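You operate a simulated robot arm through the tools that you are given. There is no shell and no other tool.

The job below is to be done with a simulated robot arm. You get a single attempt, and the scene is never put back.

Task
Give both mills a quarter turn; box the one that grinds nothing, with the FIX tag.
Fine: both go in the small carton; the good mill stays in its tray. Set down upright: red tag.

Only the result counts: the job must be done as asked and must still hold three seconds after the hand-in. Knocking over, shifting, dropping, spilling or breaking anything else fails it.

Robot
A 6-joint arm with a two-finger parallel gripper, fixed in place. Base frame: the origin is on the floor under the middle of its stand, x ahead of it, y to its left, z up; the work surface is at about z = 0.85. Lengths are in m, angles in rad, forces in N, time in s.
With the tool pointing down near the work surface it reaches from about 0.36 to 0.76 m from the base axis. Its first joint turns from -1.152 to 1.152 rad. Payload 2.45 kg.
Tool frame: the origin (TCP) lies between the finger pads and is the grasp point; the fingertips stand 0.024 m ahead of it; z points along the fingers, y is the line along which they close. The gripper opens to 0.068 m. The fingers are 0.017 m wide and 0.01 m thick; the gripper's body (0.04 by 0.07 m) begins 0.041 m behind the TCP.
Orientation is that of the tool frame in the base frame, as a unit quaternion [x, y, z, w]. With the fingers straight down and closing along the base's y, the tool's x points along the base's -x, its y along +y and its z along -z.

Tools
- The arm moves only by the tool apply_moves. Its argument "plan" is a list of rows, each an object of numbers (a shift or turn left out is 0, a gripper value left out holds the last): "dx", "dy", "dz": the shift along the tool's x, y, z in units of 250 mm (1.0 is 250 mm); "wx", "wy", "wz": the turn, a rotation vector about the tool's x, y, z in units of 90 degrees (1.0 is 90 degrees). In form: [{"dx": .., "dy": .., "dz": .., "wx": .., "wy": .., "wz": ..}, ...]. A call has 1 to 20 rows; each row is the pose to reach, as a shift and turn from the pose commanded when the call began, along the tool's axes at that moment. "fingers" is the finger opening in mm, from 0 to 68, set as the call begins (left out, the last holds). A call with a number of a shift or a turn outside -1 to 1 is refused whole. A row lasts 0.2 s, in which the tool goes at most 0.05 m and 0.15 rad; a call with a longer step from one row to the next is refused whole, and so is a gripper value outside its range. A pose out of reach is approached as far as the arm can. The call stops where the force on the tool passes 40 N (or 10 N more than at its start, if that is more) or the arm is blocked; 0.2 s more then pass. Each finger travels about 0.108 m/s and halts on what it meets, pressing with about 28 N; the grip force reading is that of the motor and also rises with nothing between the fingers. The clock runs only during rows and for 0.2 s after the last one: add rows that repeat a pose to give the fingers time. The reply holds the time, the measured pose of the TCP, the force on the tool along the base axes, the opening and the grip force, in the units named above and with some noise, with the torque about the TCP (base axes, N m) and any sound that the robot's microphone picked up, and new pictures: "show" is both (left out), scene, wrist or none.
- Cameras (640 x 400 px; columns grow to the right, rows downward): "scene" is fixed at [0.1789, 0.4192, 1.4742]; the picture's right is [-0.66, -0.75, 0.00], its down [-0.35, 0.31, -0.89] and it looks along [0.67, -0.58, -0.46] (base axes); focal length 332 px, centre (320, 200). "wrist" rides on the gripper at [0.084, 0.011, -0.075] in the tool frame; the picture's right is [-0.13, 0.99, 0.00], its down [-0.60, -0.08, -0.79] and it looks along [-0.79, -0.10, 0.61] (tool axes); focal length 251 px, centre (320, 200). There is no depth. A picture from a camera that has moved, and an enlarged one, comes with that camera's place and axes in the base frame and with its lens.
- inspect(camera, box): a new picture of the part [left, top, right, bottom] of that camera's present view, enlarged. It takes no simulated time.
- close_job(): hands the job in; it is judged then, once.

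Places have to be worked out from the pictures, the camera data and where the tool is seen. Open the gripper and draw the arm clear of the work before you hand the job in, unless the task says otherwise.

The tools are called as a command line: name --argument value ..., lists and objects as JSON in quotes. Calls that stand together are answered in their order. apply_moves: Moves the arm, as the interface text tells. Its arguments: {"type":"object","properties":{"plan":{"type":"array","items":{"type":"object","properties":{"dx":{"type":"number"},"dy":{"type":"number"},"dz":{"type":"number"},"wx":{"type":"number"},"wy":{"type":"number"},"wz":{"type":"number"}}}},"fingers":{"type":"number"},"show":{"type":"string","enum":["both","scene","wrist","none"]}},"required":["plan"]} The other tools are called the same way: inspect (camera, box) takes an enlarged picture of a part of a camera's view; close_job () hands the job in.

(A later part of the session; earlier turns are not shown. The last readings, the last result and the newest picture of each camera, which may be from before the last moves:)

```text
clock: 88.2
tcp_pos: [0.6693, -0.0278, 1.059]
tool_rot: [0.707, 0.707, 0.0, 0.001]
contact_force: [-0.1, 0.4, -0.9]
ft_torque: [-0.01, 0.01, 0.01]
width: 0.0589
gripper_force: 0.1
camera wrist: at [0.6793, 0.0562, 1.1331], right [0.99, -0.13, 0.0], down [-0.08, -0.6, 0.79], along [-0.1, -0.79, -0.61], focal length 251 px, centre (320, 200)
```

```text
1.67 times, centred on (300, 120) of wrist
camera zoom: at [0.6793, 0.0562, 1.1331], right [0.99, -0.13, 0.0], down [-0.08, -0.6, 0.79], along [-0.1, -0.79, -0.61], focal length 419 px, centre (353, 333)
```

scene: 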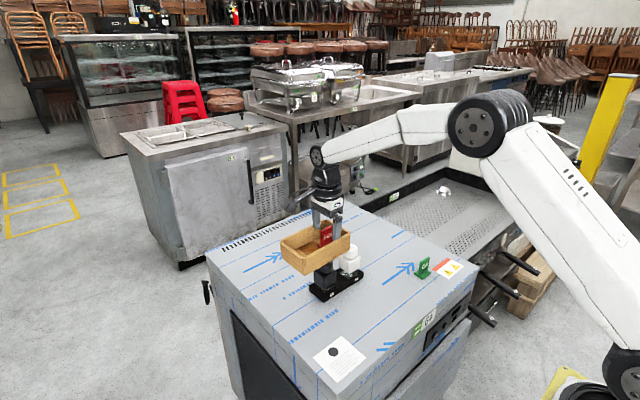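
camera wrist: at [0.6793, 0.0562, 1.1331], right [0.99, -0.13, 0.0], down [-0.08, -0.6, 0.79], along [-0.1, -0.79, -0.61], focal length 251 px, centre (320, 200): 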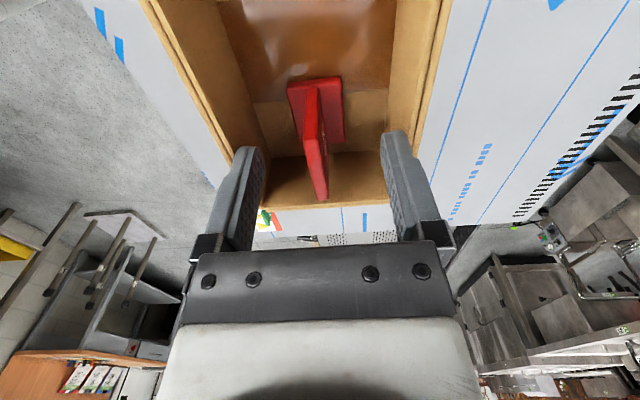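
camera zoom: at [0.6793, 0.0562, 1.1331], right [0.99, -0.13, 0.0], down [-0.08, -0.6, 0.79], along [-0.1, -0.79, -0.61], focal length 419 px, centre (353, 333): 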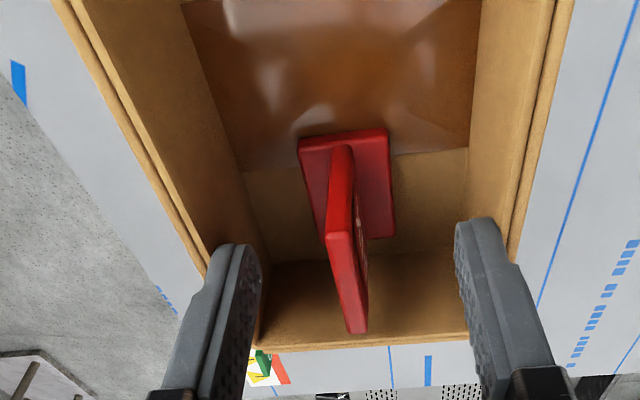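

The carton hangs level with the tag still standing in it, clear above the mills. I'll carry it back along the exact reverse path at the same height, gently, without touching the grip.

apply_moves --plan '[{"dx": -0.03, "dy": -0.041}, {"dx": -0.075, "dy": -0.102}, {"dx": -0.125, "dy": -0.17}, {"dx": -0.18, "dy": -0.245}, {"dx": -0.235, "dy": -0.32}, {"dx": -0.29, "dy": -0.395}, {"dx": -0.34, "dy": -0.464}, {"dx": -0.385, "dy": -0.525}, {"dx": -0.42, "dy": -0.573}, {"dx": -0.44, "dy": -0.6}, {"dx": -0.44, "dy": -0.6}]' --show "both"

inspect --camera "scene" --box '[330, 210, 450, 340]'

inspect --camera "wrist" --box '[120, 0, 480, 240]'

```text
clock: 90.6
tcp_pos: [0.5209, -0.1386, 1.0583]
tool_rot: [0.707, 0.708, 0.001, 0.0]
contact_force: [-0.4, -0.3, -1.1]
ft_torque: [-0.01, 0.0, 0.0]
width: 0.0592
gripper_force: 0.1
camera wrist: at [0.5311, -0.0549, 1.1326], right [0.99, -0.13, 0.0], down [-0.08, -0.6, 0.79], along [-0.1, -0.79, -0.61], focal length 251 px, centre (320, 200)
```

scene: 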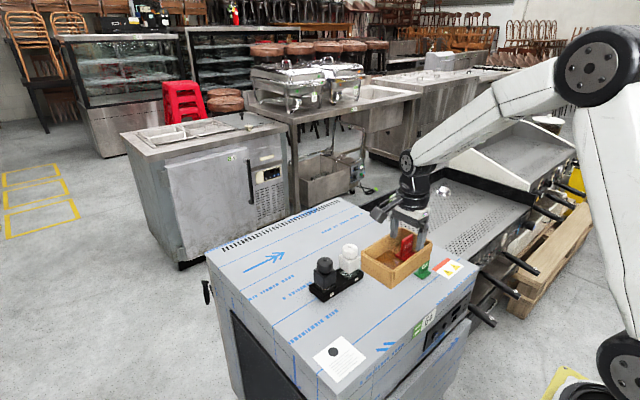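
wrist: 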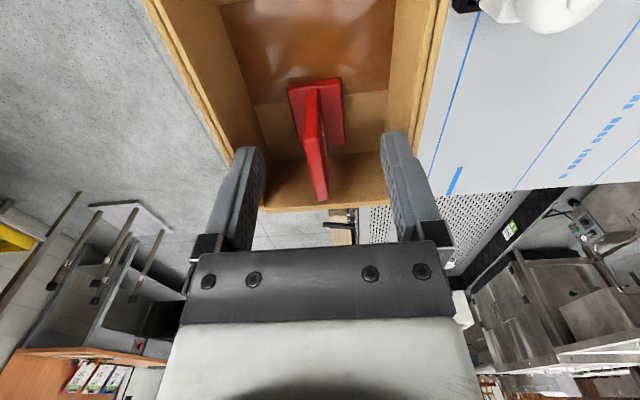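

```text
3.08 times, centred on (390, 275) of scene
camera zoom: at [0.1789, 0.4192, 1.4742], right [-0.66, -0.75, 0.0], down [-0.35, 0.31, -0.89], along [0.67, -0.58, -0.46], focal length 1022 px, centre (105, -31)
```

zoom: 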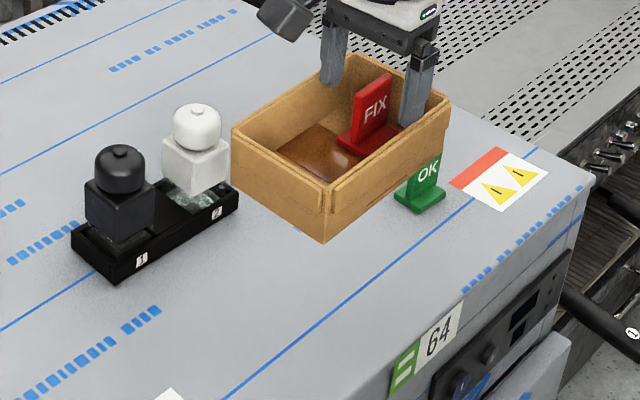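

```text
1.67 times, centred on (300, 120) of wrist
camera zoom: at [0.5311, -0.0549, 1.1326], right [0.99, -0.13, 0.0], down [-0.08, -0.6, 0.79], along [-0.1, -0.79, -0.61], focal length 419 px, centre (353, 333)
```

zoom: 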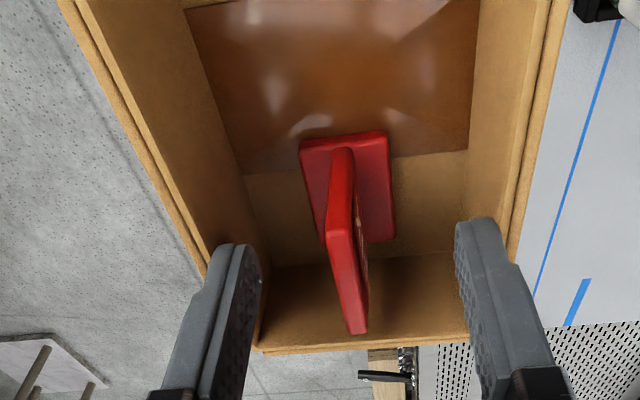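

The carton is level above its original spot with the tag upright. I'm lowering it back the way it came, slowing down near the surface.

apply_moves --plan '[{"dz": 0.04}, {"dz": 0.1}, {"dz": 0.17}, {"dz": 0.24}, {"dz": 0.31}, {"dz": 0.38}, {"dz": 0.44}, {"dz": 0.48}, {"dz": 0.51}, {"dz": 0.52}, {"dz": 0.52}]' --show "scene"

inspect --camera "scene" --box '[290, 220, 480, 340]'

```text
clock: 93.0
tcp_pos: [0.5218, -0.1364, 0.9274]
tool_rot: [0.707, 0.707, 0.0, 0.0]
contact_force: [0.2, 1.0, -0.8]
ft_torque: [-0.07, -0.01, -0.02]
width: 0.0589
gripper_force: 0.1
```

scene: 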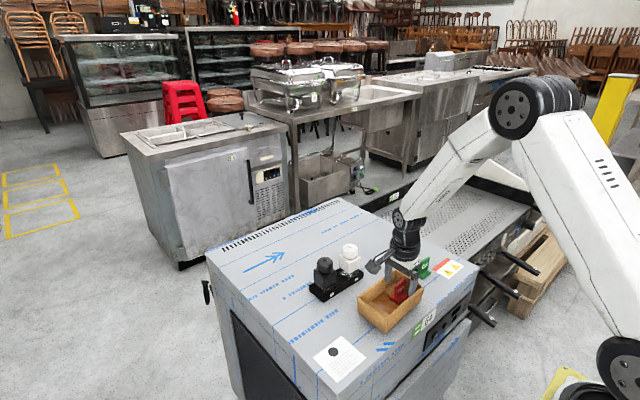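

```text
3.33 times, centred on (385, 280) of scene
camera zoom: at [0.1789, 0.4192, 1.4742], right [-0.66, -0.75, 0.0], down [-0.35, 0.31, -0.89], along [0.67, -0.58, -0.46], focal length 1107 px, centre (103, -67)
```

zoom: 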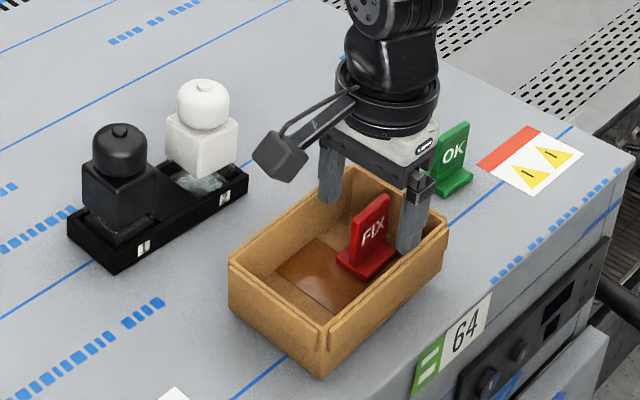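

The carton is nearly down. I'm lowering in fine steps until the table takes the load, watching the force.

apply_moves --plan '[{"dz": 0.01}, {"dz": 0.016}, {"dz": 0.016}]' --show "none"

apply_moves --plan '[{"dz": 0.008}, {"dz": 0.008}]' --show "none"

inspect --camera "scene" --box '[345, 260, 435, 345]'

```text
clock: 93.8
tcp_pos: [0.5204, -0.1376, 0.9253]
tool_rot: [0.707, 0.707, 0.0, 0.0]
contact_force: [0.4, 0.5, -0.3]
ft_torque: [-0.02, 0.0, 0.0]
width: 0.0591
gripper_force: 0.0
```

```text
clock: 94.4
tcp_pos: [0.5202, -0.1374, 0.9216]
tool_rot: [0.707, 0.707, 0.0, 0.0]
contact_force: [-0.1, -0.4, -1.8]
ft_torque: [-0.03, -0.01, 0.0]
width: 0.0589
gripper_force: 0.0
```

```text
4.71 times, centred on (390, 302) of scene
camera zoom: at [0.1789, 0.4192, 1.4742], right [-0.66, -0.75, 0.0], down [-0.35, 0.31, -0.89], along [0.67, -0.58, -0.46], focal length 1563 px, centre (-9, -282)
```

zoom: 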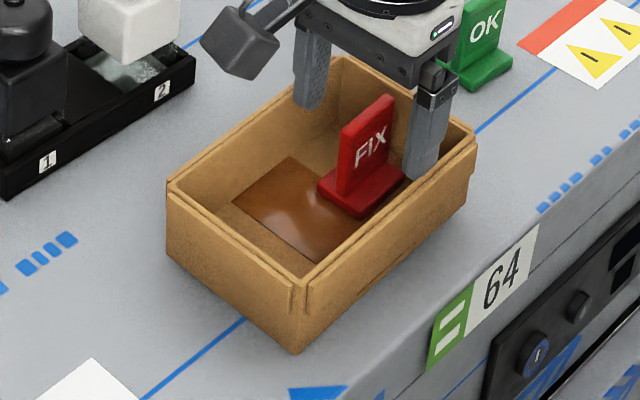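

The carton's +y end is down and its -y end (where the fingers are) is still about 10 mm up. I'll continue down in small steps so it levels out.

apply_moves --plan '[{"dz": 0.006}, {"dz": 0.012}, {"dz": 0.018}, {"dz": 0.018}]' --show "none"

apply_moves --plan '[{"dz": 0.006}, {"dz": 0.012}, {"dz": 0.012}]' --show "none"

inspect --camera "scene" --box '[345, 260, 435, 345]'

```text
clock: 95.4
tcp_pos: [0.521, -0.1375, 0.9187]
tool_rot: [0.708, 0.706, 0.0, 0.0]
contact_force: [-0.1, -1.0, -2.5]
ft_torque: [0.0, 0.01, 0.01]
width: 0.0589
gripper_force: 0.1
```

```text
clock: 96.2
tcp_pos: [0.5209, -0.1384, 0.9159]
tool_rot: [0.707, 0.707, 0.001, 0.0]
contact_force: [-0.3, -1.1, 4.4]
ft_torque: [-0.04, 0.0, 0.0]
width: 0.0592
gripper_force: 0.1
```

```text
4.71 times, centred on (390, 302) of scene
camera zoom: at [0.1788, 0.4192, 1.4742], right [-0.66, -0.75, 0.0], down [-0.35, 0.31, -0.89], along [0.67, -0.58, -0.46], focal length 1563 px, centre (-9, -282)
```

zoom: 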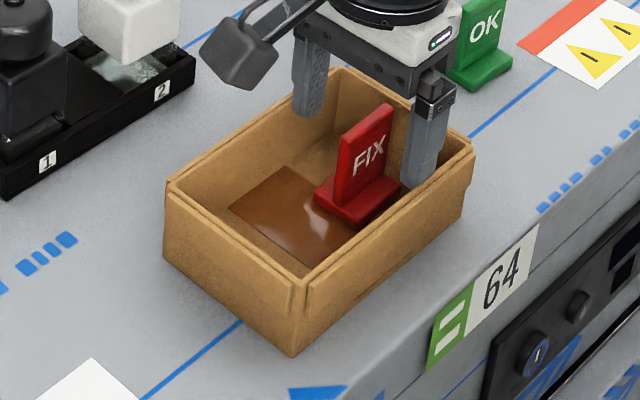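

The -y end has touched down too (4.4 N). I'll take the same zoom as before the mishap for a direct position comparison.

apply_moves --plan '[{"dz": 0.005}, {"dz": 0.005}]' --show "none"

inspect --camera "scene" --box '[350, 250, 430, 340]'

inspect --camera "scene" --box '[290, 220, 480, 340]'

```text
clock: 96.8
tcp_pos: [0.521, -0.1367, 0.9155]
tool_rot: [0.708, 0.706, 0.001, 0.001]
contact_force: [1.1, -1.2, 9.1]
ft_torque: [-0.04, -0.02, -0.01]
width: 0.0593
gripper_force: 0.0
```

```text
4.44 times, centred on (390, 295) of scene
camera zoom: at [0.1788, 0.4193, 1.4742], right [-0.66, -0.75, 0.0], down [-0.35, 0.31, -0.89], along [0.67, -0.58, -0.46], focal length 1477 px, centre (9, -222)
```

zoom: 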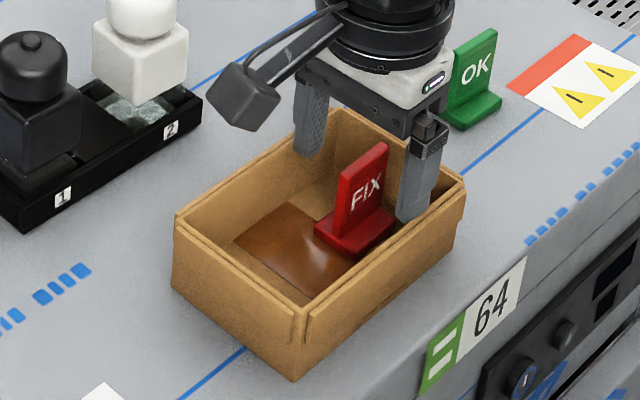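

```text
3.33 times, centred on (385, 280) of scene
camera zoom: at [0.1788, 0.4193, 1.4742], right [-0.66, -0.75, 0.0], down [-0.35, 0.31, -0.89], along [0.67, -0.58, -0.46], focal length 1107 px, centre (103, -67)
```

zoom: 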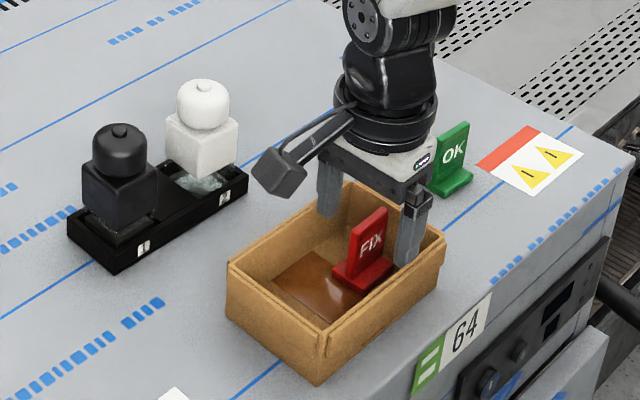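

The carton is flat on the table again, about 2.5 mm toward (-x, -y) from its original place. While I still hold it lightly, I'll ease the pressure and slide it back by that amount.

apply_moves --plan '[{"dz": -0.003}, {"dx": 0.004, "dy": 0.0035, "dz": -0.003}, {"dx": 0.008, "dy": 0.007, "dz": -0.003}, {"dx": 0.008, "dy": 0.007, "dz": -0.003}]' --show "none"

inspect --camera "scene" --box '[350, 250, 430, 340]'

inspect --camera "scene" --box '[290, 220, 480, 340]'

```text
clock: 97.8
tcp_pos: [0.5226, -0.1348, 0.9139]
tool_rot: [0.707, 0.707, 0.0, -0.001]
contact_force: [-0.8, -0.6, 2.2]
ft_torque: [-0.03, 0.01, -0.02]
width: 0.0593
gripper_force: 0.1
```

```text
4.44 times, centred on (390, 295) of scene
camera zoom: at [0.1788, 0.4192, 1.4742], right [-0.66, -0.75, 0.0], down [-0.35, 0.31, -0.89], along [0.67, -0.58, -0.46], focal length 1477 px, centre (9, -222)
```

zoom: 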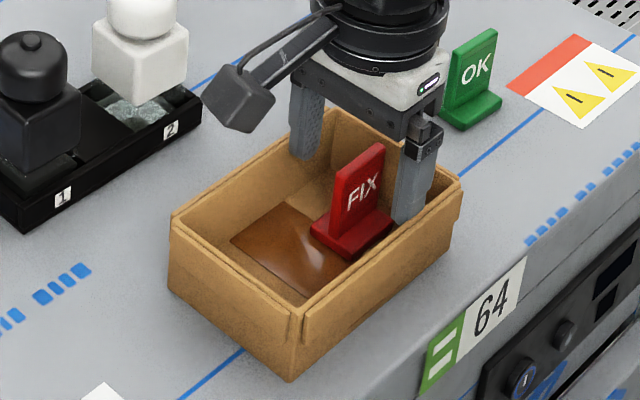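

```text
3.33 times, centred on (385, 280) of scene
camera zoom: at [0.1788, 0.4192, 1.4742], right [-0.66, -0.75, 0.0], down [-0.35, 0.31, -0.89], along [0.67, -0.58, -0.46], focal length 1107 px, centre (103, -67)
```

zoom: 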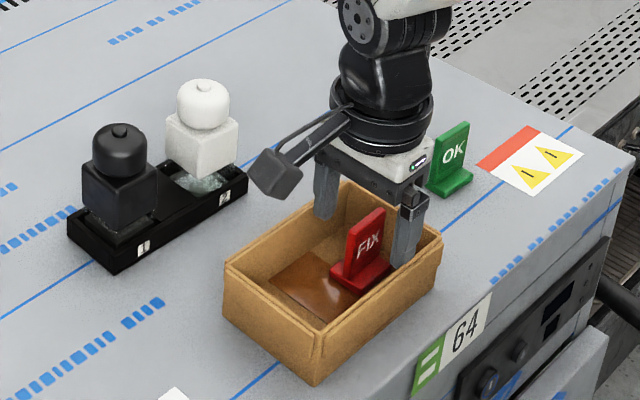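

The carton's corners now match the original pictures to within a pixel. I'll release by drawing the fingers inward to 38 mm (well clear of the plate) and confirm before any lift.

apply_moves --plan '[{}, {}, {}]' --fingers 38 --show "both"

inspect --camera "scene" --box '[350, 250, 430, 340]'

inspect --camera "wrist" --box '[120, 0, 480, 240]'

```text
clock: 98.6
tcp_pos: [0.5236, -0.1364, 0.9137]
tool_rot: [0.707, 0.708, -0.001, 0.0]
contact_force: [0.3, 0.2, -1.1]
ft_torque: [-0.01, -0.02, -0.02]
width: 0.038
gripper_force: 0.0
camera wrist: at [0.5331, -0.0515, 0.9889], right [0.99, -0.13, 0.0], down [-0.08, -0.6, 0.79], along [-0.1, -0.79, -0.61], focal length 251 px, centre (320, 200)
```

scene: 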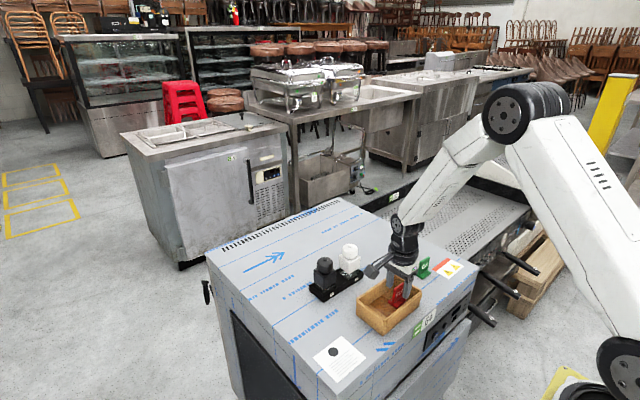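
wrist: 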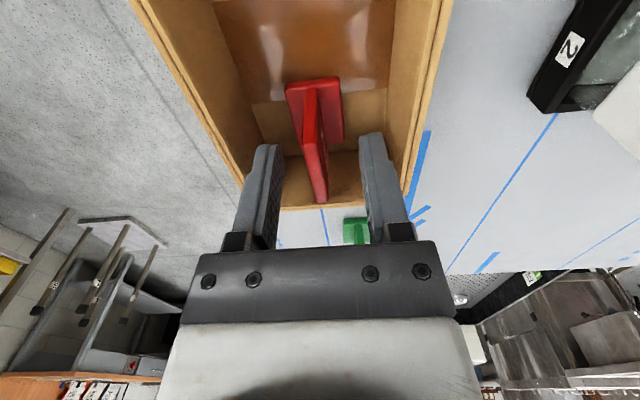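

```text
4.44 times, centred on (390, 295) of scene
camera zoom: at [0.1789, 0.4192, 1.4742], right [-0.66, -0.75, 0.0], down [-0.35, 0.31, -0.89], along [0.67, -0.58, -0.46], focal length 1477 px, centre (9, -222)
```

zoom: 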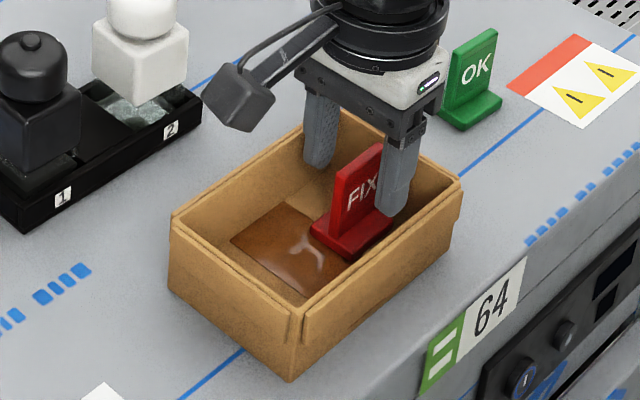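

```text
1.67 times, centred on (300, 120) of wrist
camera zoom: at [0.5331, -0.0515, 0.9889], right [0.99, -0.13, 0.0], down [-0.08, -0.6, 0.79], along [-0.1, -0.79, -0.61], focal length 419 px, centre (353, 333)
```

zoom: 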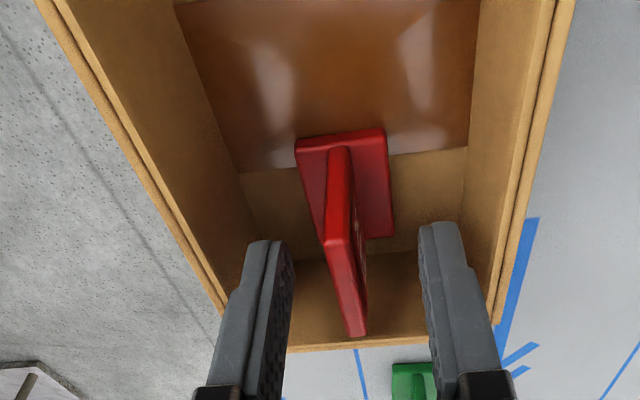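

The fingers are free of both the walls and the plate, and the carton is back in place. I'll lift straight up with the opening held at 38 mm and check that the carton stays put.

apply_moves --plan '[{"dz": -0.06}, {"dz": -0.18}, {"dz": -0.34}, {"dz": -0.5}, {"dz": -0.585}, {"dz": -0.585}]' --fingers 38 --show "both"

inspect --camera "scene" --box '[290, 220, 480, 340]'

```text
clock: 100.0
tcp_pos: [0.5229, -0.1345, 1.0636]
tool_rot: [0.707, 0.708, -0.001, 0.0]
contact_force: [-0.1, 0.0, 0.7]
ft_torque: [0.03, 0.01, 0.0]
width: 0.038
gripper_force: 0.0
camera wrist: at [0.5327, -0.0503, 1.1363], right [0.99, -0.13, 0.0], down [-0.08, -0.6, 0.79], along [-0.1, -0.79, -0.61], focal length 251 px, centre (320, 200)
```

scene: 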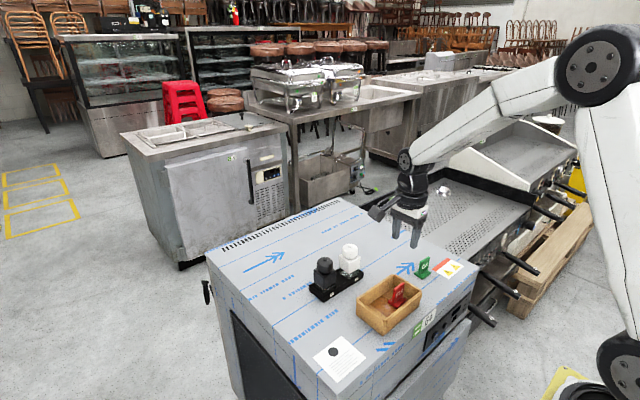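
wrist: 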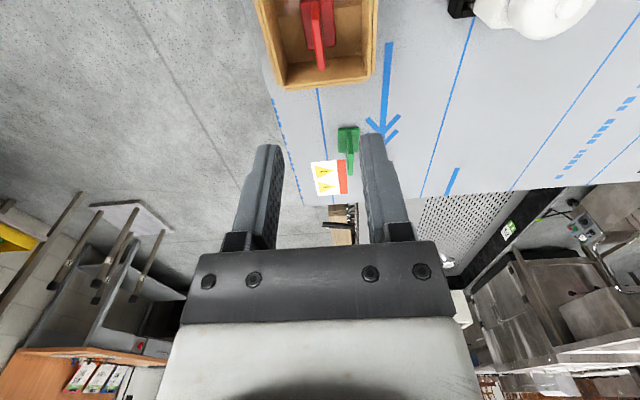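

```text
3.33 times, centred on (385, 280) of scene
camera zoom: at [0.1789, 0.4192, 1.4742], right [-0.66, -0.75, 0.0], down [-0.35, 0.31, -0.89], along [0.67, -0.58, -0.46], focal length 1107 px, centre (103, -67)
```

zoom: 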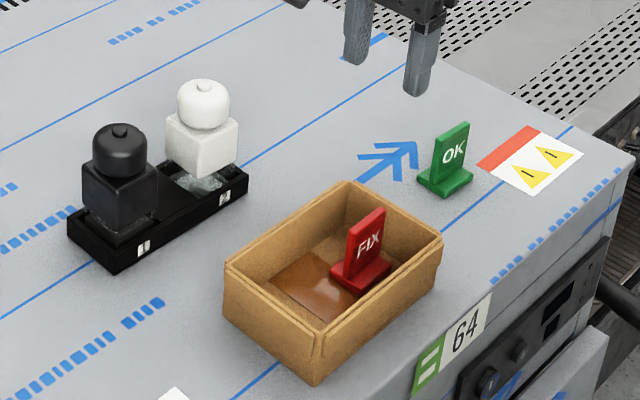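

The carton is back exactly where it started, with the tag standing upright in it. With the hand clear in the air, I'll open fully and go over the black mill.

apply_moves --plan '[{"dx": 0.07, "dy": 0.1}, {"dx": 0.17, "dy": 0.23}, {"dx": 0.27, "dy": 0.37}, {"dx": 0.37, "dy": 0.5}, {"dx": 0.433, "dy": 0.594}, {"dx": 0.433, "dy": 0.594}]' --fingers 68 --show "both"

inspect --camera "wrist" --box '[240, 20, 400, 120]'

inspect --camera "scene" --box '[300, 240, 380, 310]'

```text
clock: 101.4
tcp_pos: [0.6712, -0.0264, 1.0608]
tool_rot: [0.707, 0.707, -0.001, 0.0]
contact_force: [0.4, -0.8, -0.1]
ft_torque: [-0.03, 0.0, 0.02]
width: 0.0681
gripper_force: 0.1
camera wrist: at [0.6817, 0.0576, 1.1356], right [0.99, -0.13, 0.0], down [-0.08, -0.6, 0.79], along [-0.1, -0.79, -0.61], focal length 251 px, centre (320, 200)
```

scene: 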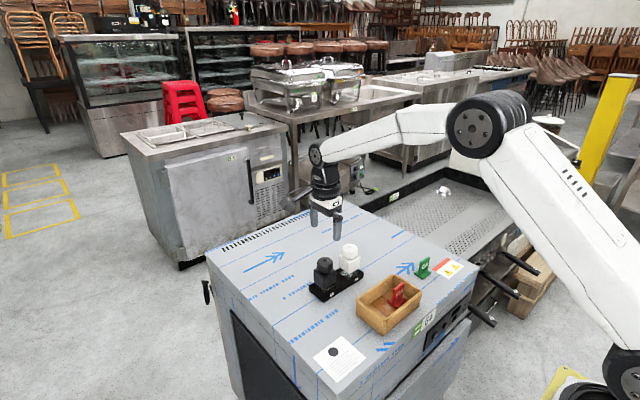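
wrist: 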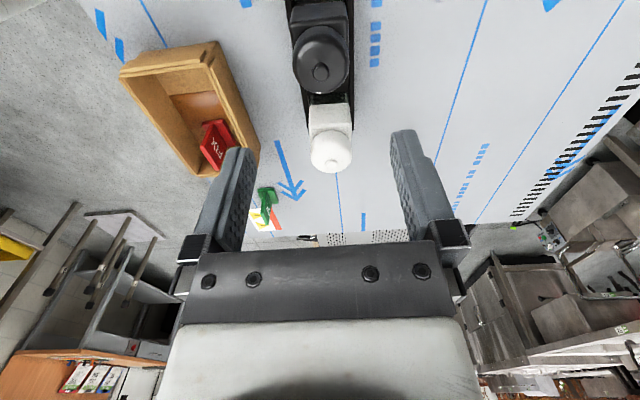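

```text
4.00 times, centred on (320, 70) of wrist
camera zoom: at [0.6817, 0.0576, 1.1356], right [0.99, -0.13, 0.0], down [-0.08, -0.6, 0.79], along [-0.1, -0.79, -0.61], focal length 1006 px, centre (320, 720)
```

zoom: 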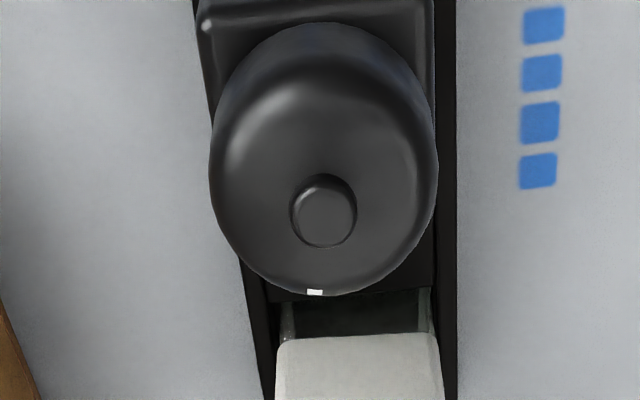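

```text
5.71 times, centred on (340, 275) of scene
camera zoom: at [0.1789, 0.4193, 1.4742], right [-0.66, -0.75, 0.0], down [-0.35, 0.31, -0.89], along [0.67, -0.58, -0.46], focal length 1898 px, centre (206, -229)
```

zoom: 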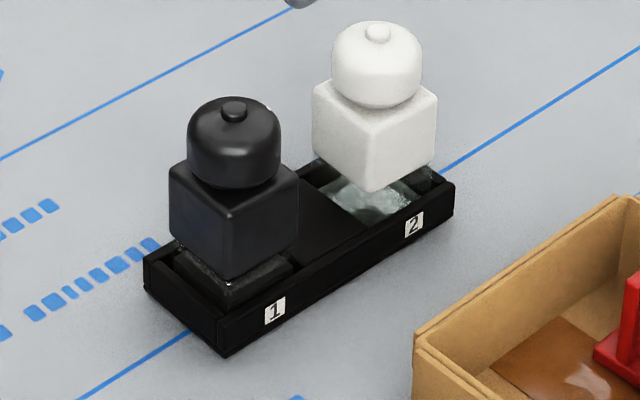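

Black is centred at about (0.671, -0.0275). I'll descend, grip its head and lift it 45 mm, clear of the tray, for a decisive free-air check before boxing it.

apply_moves --plan '[{"dx": -0.004, "dz": 0.12}, {"dx": -0.004, "dz": 0.24}, {"dx": -0.004, "dz": 0.34}, {"dx": -0.004, "dz": 0.4}, {"dx": -0.004, "dz": 0.434}, {"dx": -0.004, "dz": 0.434}]' --fingers 68 --show "none"

apply_moves --plan '[{}, {}, {}]' --fingers 0 --show "none"

apply_moves --plan '[{"dz": -0.02}, {"dz": -0.06}, {"dz": -0.12}, {"dz": -0.18}, {"dz": -0.18}]' --fingers 0 --show "both"

inspect --camera "scene" --box '[300, 230, 380, 310]'

```text
clock: 102.8
tcp_pos: [0.6715, -0.0285, 0.9529]
tool_rot: [0.707, 0.707, 0.0, 0.0]
contact_force: [-0.4, 0.1, -0.8]
ft_torque: [0.02, 0.0, 0.0]
width: 0.0681
gripper_force: 0.0
```

```text
clock: 103.6
tcp_pos: [0.6715, -0.0291, 0.9533]
tool_rot: [0.707, 0.707, 0.0, 0.0]
contact_force: [1.9, 0.8, 0.9]
ft_torque: [0.02, -0.1, 0.03]
width: 0.0407
gripper_force: 28.0
```

```text
clock: 104.8
tcp_pos: [0.671, -0.0275, 0.998]
tool_rot: [0.707, 0.707, 0.0, 0.0]
contact_force: [-0.2, -0.6, -1.7]
ft_torque: [-0.01, 0.03, 0.02]
width: 0.0409
gripper_force: 28.4
camera wrist: at [0.6805, 0.0558, 1.0727], right [0.99, -0.13, 0.0], down [-0.08, -0.6, 0.79], along [-0.1, -0.79, -0.61], focal length 251 px, centre (320, 200)
```

scene: 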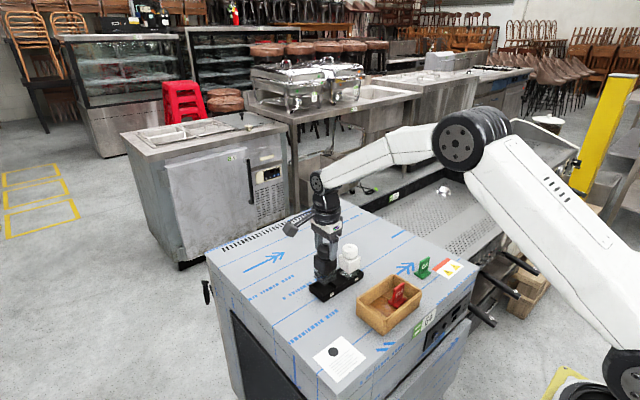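
wrist: 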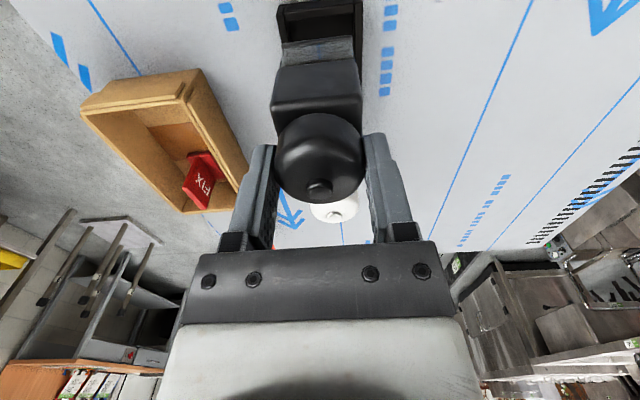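

```text
5.00 times, centred on (340, 270) of scene
camera zoom: at [0.1789, 0.4192, 1.4742], right [-0.66, -0.75, 0.0], down [-0.35, 0.31, -0.89], along [0.67, -0.58, -0.46], focal length 1661 px, centre (220, -150)
```

zoom: 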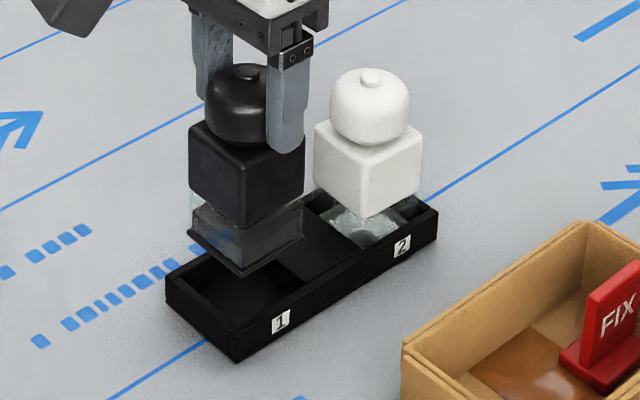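

Black is out of its pocket and hanging free, at about 1.7–2 N. I'll turn the head 45° in mid-air and see whether the body follows.

apply_moves --plan '[{"wz": -0.09}, {"wz": -0.18}, {"wz": -0.27}, {"wz": -0.36}, {"wz": -0.45}]' --fingers 0 --show "wrist"

inspect --camera "scene" --box '[300, 230, 380, 310]'

```text
clock: 106.0
tcp_pos: [0.671, -0.0293, 0.9976]
tool_rot: [0.417, 0.909, 0.0, 0.0]
contact_force: [0.4, -0.3, -2.6]
ft_torque: [-0.01, 0.03, 0.01]
width: 0.0407
gripper_force: 28.1
camera wrist: at [0.6236, 0.0421, 1.0716], right [0.84, 0.55, 0.0], down [0.33, -0.51, 0.79], along [0.43, -0.66, -0.61], focal length 251 px, centre (320, 200)
```

wrist: 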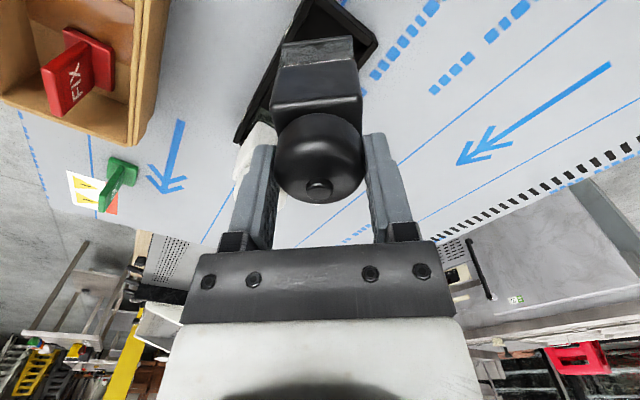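

```text
5.00 times, centred on (340, 270) of scene
camera zoom: at [0.1789, 0.4192, 1.4742], right [-0.66, -0.75, 0.0], down [-0.35, 0.31, -0.89], along [0.67, -0.58, -0.46], focal length 1661 px, centre (220, -150)
```

zoom: 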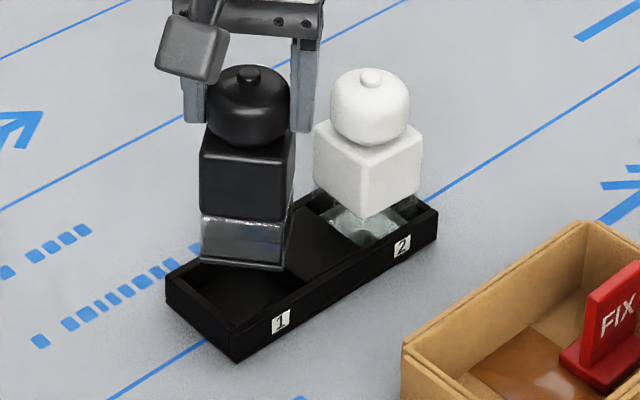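

In free air the body followed the head, so black's joint has at least some friction, and my earlier pocket comparison is less decisive than I thought. I can now see straight into its glass chamber, so I'll look closely at what it holds.

inspect --camera "scene" --box '[318, 268, 346, 288]'

inspect --camera "wrist" --box '[230, 0, 400, 130]'

inspect --camera "scene" --box '[308, 275, 348, 305]'

inspect --camera "scene" --box '[336, 268, 364, 286]'

```text
16.00 times, centred on (332, 278) of scene
camera zoom: at [0.1789, 0.4192, 1.4742], right [-0.66, -0.75, 0.0], down [-0.35, 0.31, -0.89], along [0.67, -0.58, -0.46], focal length 5316 px, centre (128, -1048)
```

zoom: 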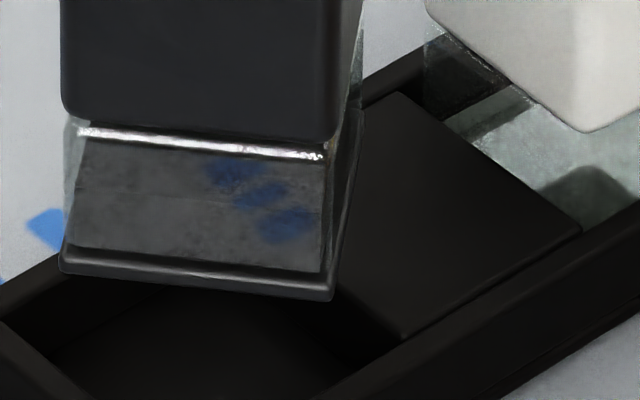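

```text
3.08 times, centred on (315, 65) of wrist
camera zoom: at [0.6236, 0.0421, 1.0716], right [0.84, 0.55, 0.0], down [0.33, -0.51, 0.79], along [0.43, -0.66, -0.61], focal length 774 px, centre (335, 615)
```

zoom: 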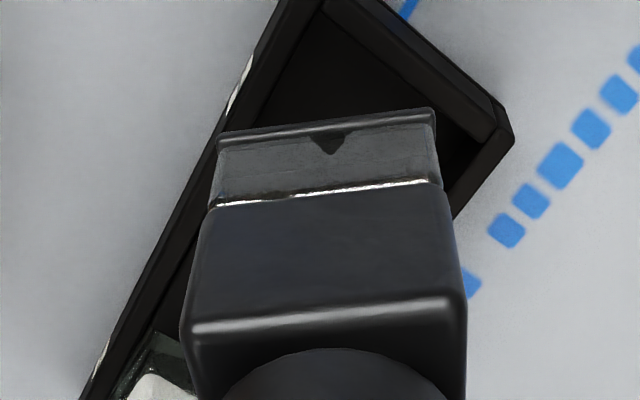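

```text
13.33 times, centred on (328, 290) of scene
camera zoom: at [0.1789, 0.4192, 1.4742], right [-0.66, -0.75, 0.0], down [-0.35, 0.31, -0.89], along [0.67, -0.58, -0.46], focal length 4430 px, centre (213, -1000)
```

zoom: 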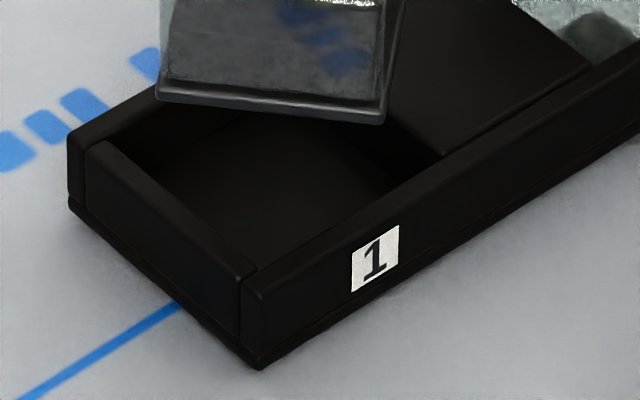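

```text
16.00 times, centred on (350, 277) of scene
camera zoom: at [0.1789, 0.4192, 1.4742], right [-0.66, -0.75, 0.0], down [-0.35, 0.31, -0.89], along [0.67, -0.58, -0.46], focal length 5316 px, centre (-160, -1032)
```

zoom: 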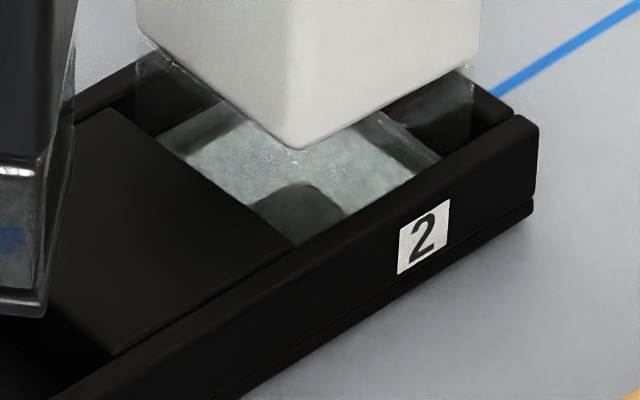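

Black's chamber looks partly see-through, since blue table marks show in it. To judge whether it holds anything, I'll raise the mill higher so bright table is behind it and look again.

apply_moves --plan '[{"dz": -0.1}, {"dz": -0.2}, {"dz": -0.32}, {"dz": -0.32}]' --fingers 0 --show "both"

inspect --camera "scene" --box '[300, 215, 370, 275]'

inspect --camera "wrist" --box '[230, 0, 400, 130]'

```text
clock: 107.0
tcp_pos: [0.6704, -0.0288, 1.0766]
tool_rot: [0.419, 0.908, 0.0, 0.0]
contact_force: [0.2, 0.9, -2.3]
ft_torque: [0.0, -0.05, -0.03]
width: 0.0408
gripper_force: 28.3
camera wrist: at [0.6238, 0.042, 1.1513], right [0.84, 0.55, 0.0], down [0.33, -0.51, 0.79], along [0.43, -0.66, -0.61], focal length 251 px, centre (320, 200)
```

scene: 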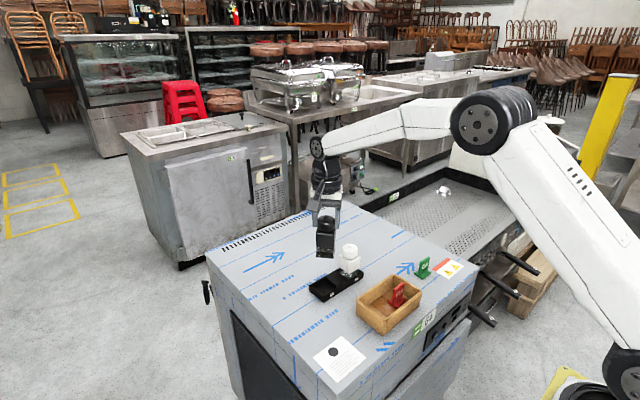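
wrist: 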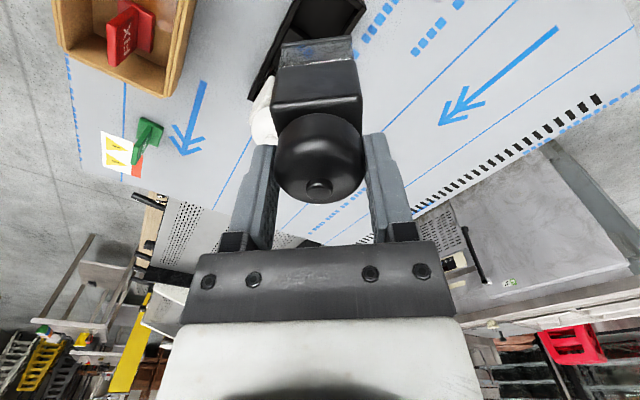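

```text
6.67 times, centred on (335, 245) of scene
camera zoom: at [0.1789, 0.4192, 1.4742], right [-0.66, -0.75, 0.0], down [-0.35, 0.31, -0.89], along [0.67, -0.58, -0.46], focal length 2215 px, centre (220, -100)
```

zoom: 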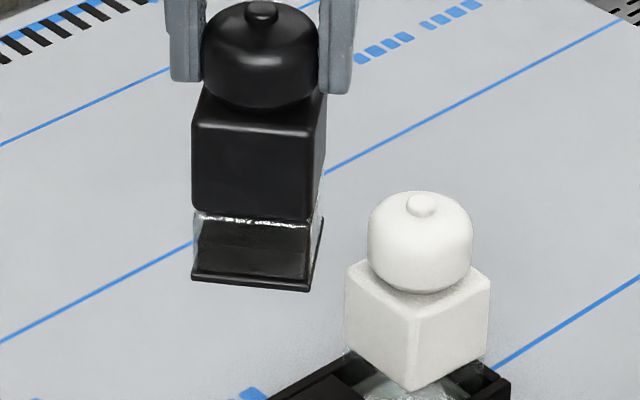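

```text
3.08 times, centred on (315, 65) of wrist
camera zoom: at [0.6238, 0.042, 1.1513], right [0.84, 0.55, 0.0], down [0.33, -0.51, 0.79], along [0.43, -0.66, -0.61], focal length 774 px, centre (335, 615)
```

zoom: 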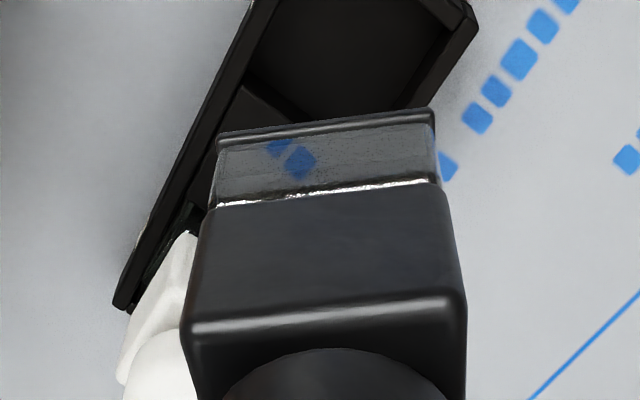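

The chamber floor is just the mill's own black base, and the blue marks were reflections. I'll zoom right in on the chamber to see whether any ground material lies on that base.

inspect --camera "scene" --box '[319, 246, 337, 260]'

inspect --camera "wrist" --box '[280, 30, 360, 80]'

inspect --camera "scene" --box '[340, 270, 362, 284]'

```text
16.00 times, centred on (328, 253) of scene
camera zoom: at [0.1789, 0.4192, 1.4742], right [-0.66, -0.75, 0.0], down [-0.35, 0.31, -0.89], along [0.67, -0.58, -0.46], focal length 5316 px, centre (192, -648)
```

zoom: 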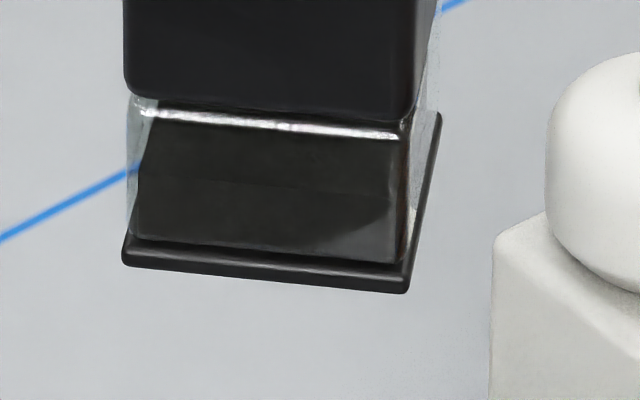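

```text
8.00 times, centred on (320, 55) of wrist
camera zoom: at [0.6238, 0.042, 1.1513], right [0.84, 0.55, 0.0], down [0.33, -0.51, 0.79], along [0.43, -0.66, -0.61], focal length 2012 px, centre (320, 1360)
```

zoom: 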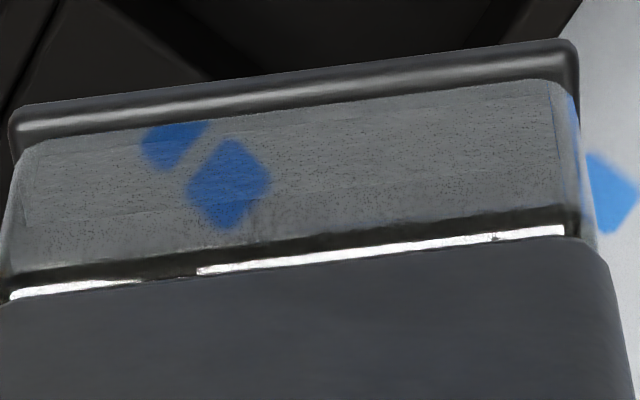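

```text
16.00 times, centred on (351, 277) of scene
camera zoom: at [0.1789, 0.4192, 1.4742], right [-0.66, -0.75, 0.0], down [-0.35, 0.31, -0.89], along [0.67, -0.58, -0.46], focal length 5316 px, centre (-176, -1032)
```

zoom: 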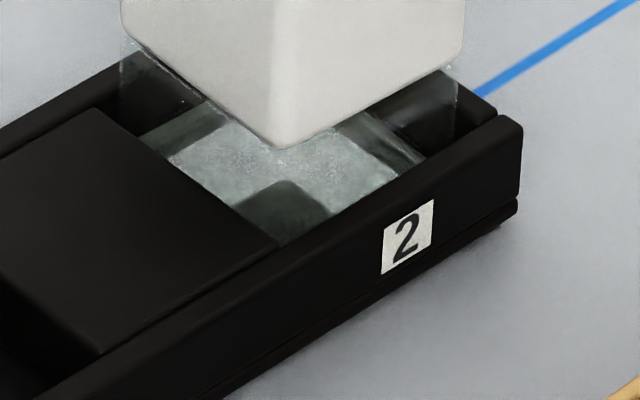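

A heap in the centre of a chamber would be hidden under the body from this angle. I'll raise the black mill to about z = 1.2, so the scene camera looks into its chamber at a shallow angle and can see the middle of the base.

apply_moves --plan '[{"dz": -0.1}, {"dz": -0.22}, {"dz": -0.34}, {"dz": -0.46}, {"dz": -0.52}, {"dz": -0.52}]' --fingers 0 --show "scene"

inspect --camera "scene" --box '[300, 160, 370, 230]'

inspect --camera "scene" --box '[316, 196, 341, 212]'

```text
clock: 108.4
tcp_pos: [0.6705, -0.027, 1.2085]
tool_rot: [0.42, 0.908, 0.001, 0.001]
contact_force: [-0.2, 0.8, -3.1]
ft_torque: [0.0, -0.01, 0.04]
width: 0.0407
gripper_force: 27.9
```

scene: 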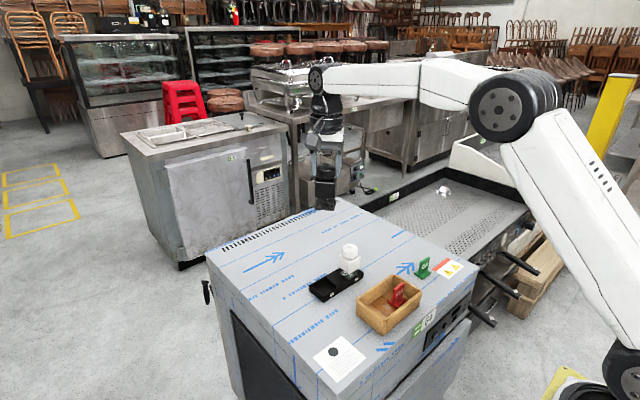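

```text
5.71 times, centred on (335, 195) of scene
camera zoom: at [0.1789, 0.4192, 1.4742], right [-0.66, -0.75, 0.0], down [-0.35, 0.31, -0.89], along [0.67, -0.58, -0.46], focal length 1898 px, centre (234, 229)
```

zoom: 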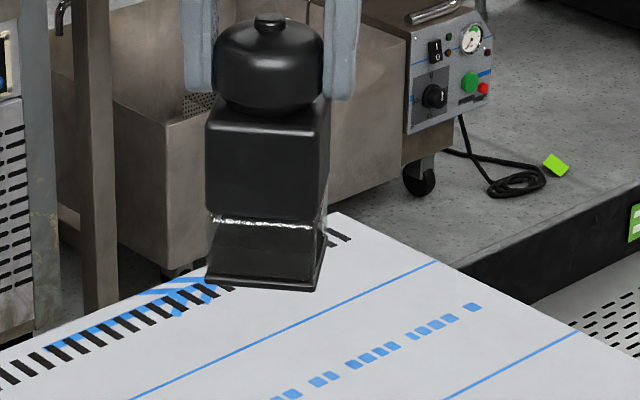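

```text
16.00 times, centred on (328, 204) of scene
camera zoom: at [0.1789, 0.4192, 1.4742], right [-0.66, -0.75, 0.0], down [-0.35, 0.31, -0.89], along [0.67, -0.58, -0.46], focal length 5316 px, centre (184, 136)
```

zoom: 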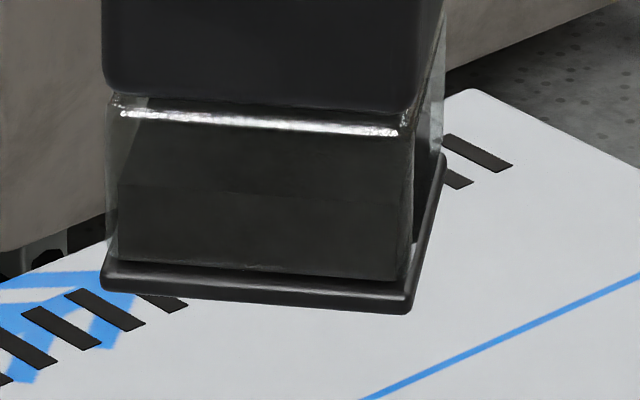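

Now I can see into it: black's glass chamber holds a dark mass about 13 mm deep, while white's chamber floor looked bare from the same camera. That would point the other way, so I need to check carefully. I'll zoom in further on black's contents and compare with white's chamber.

inspect --camera "scene" --box '[319, 199, 335, 209]'

inspect --camera "scene" --box '[343, 271, 359, 281]'

inspect --camera "scene" --box '[305, 240, 375, 310]'

```text
16.00 times, centred on (327, 204) of scene
camera zoom: at [0.1789, 0.4192, 1.4742], right [-0.66, -0.75, 0.0], down [-0.35, 0.31, -0.89], along [0.67, -0.58, -0.46], focal length 5316 px, centre (208, 136)
```

zoom: 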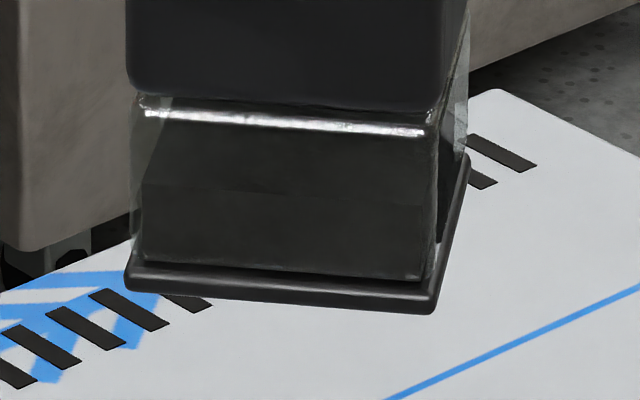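

```text
16.00 times, centred on (351, 276) of scene
camera zoom: at [0.1789, 0.4192, 1.4742], right [-0.66, -0.75, 0.0], down [-0.35, 0.31, -0.89], along [0.67, -0.58, -0.46], focal length 5316 px, centre (-176, -1016)
```

zoom: 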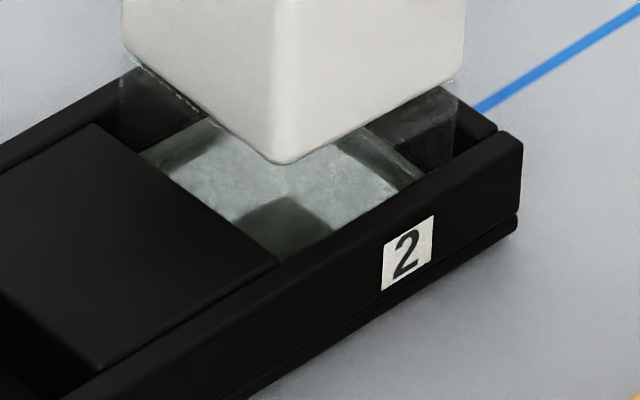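

```text
5.71 times, centred on (340, 275) of scene
camera zoom: at [0.1789, 0.4192, 1.4742], right [-0.66, -0.75, 0.0], down [-0.35, 0.31, -0.89], along [0.67, -0.58, -0.46], focal length 1898 px, centre (206, -229)
```

zoom: 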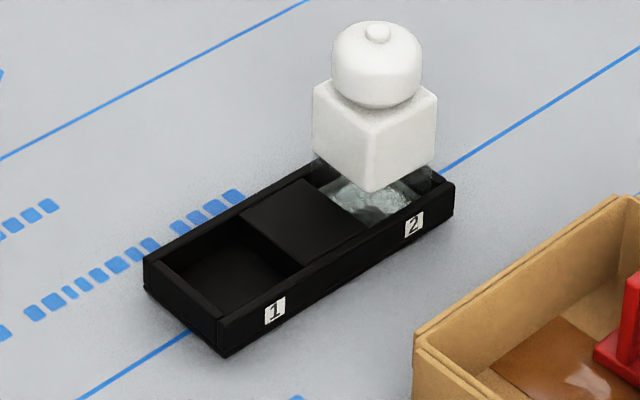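

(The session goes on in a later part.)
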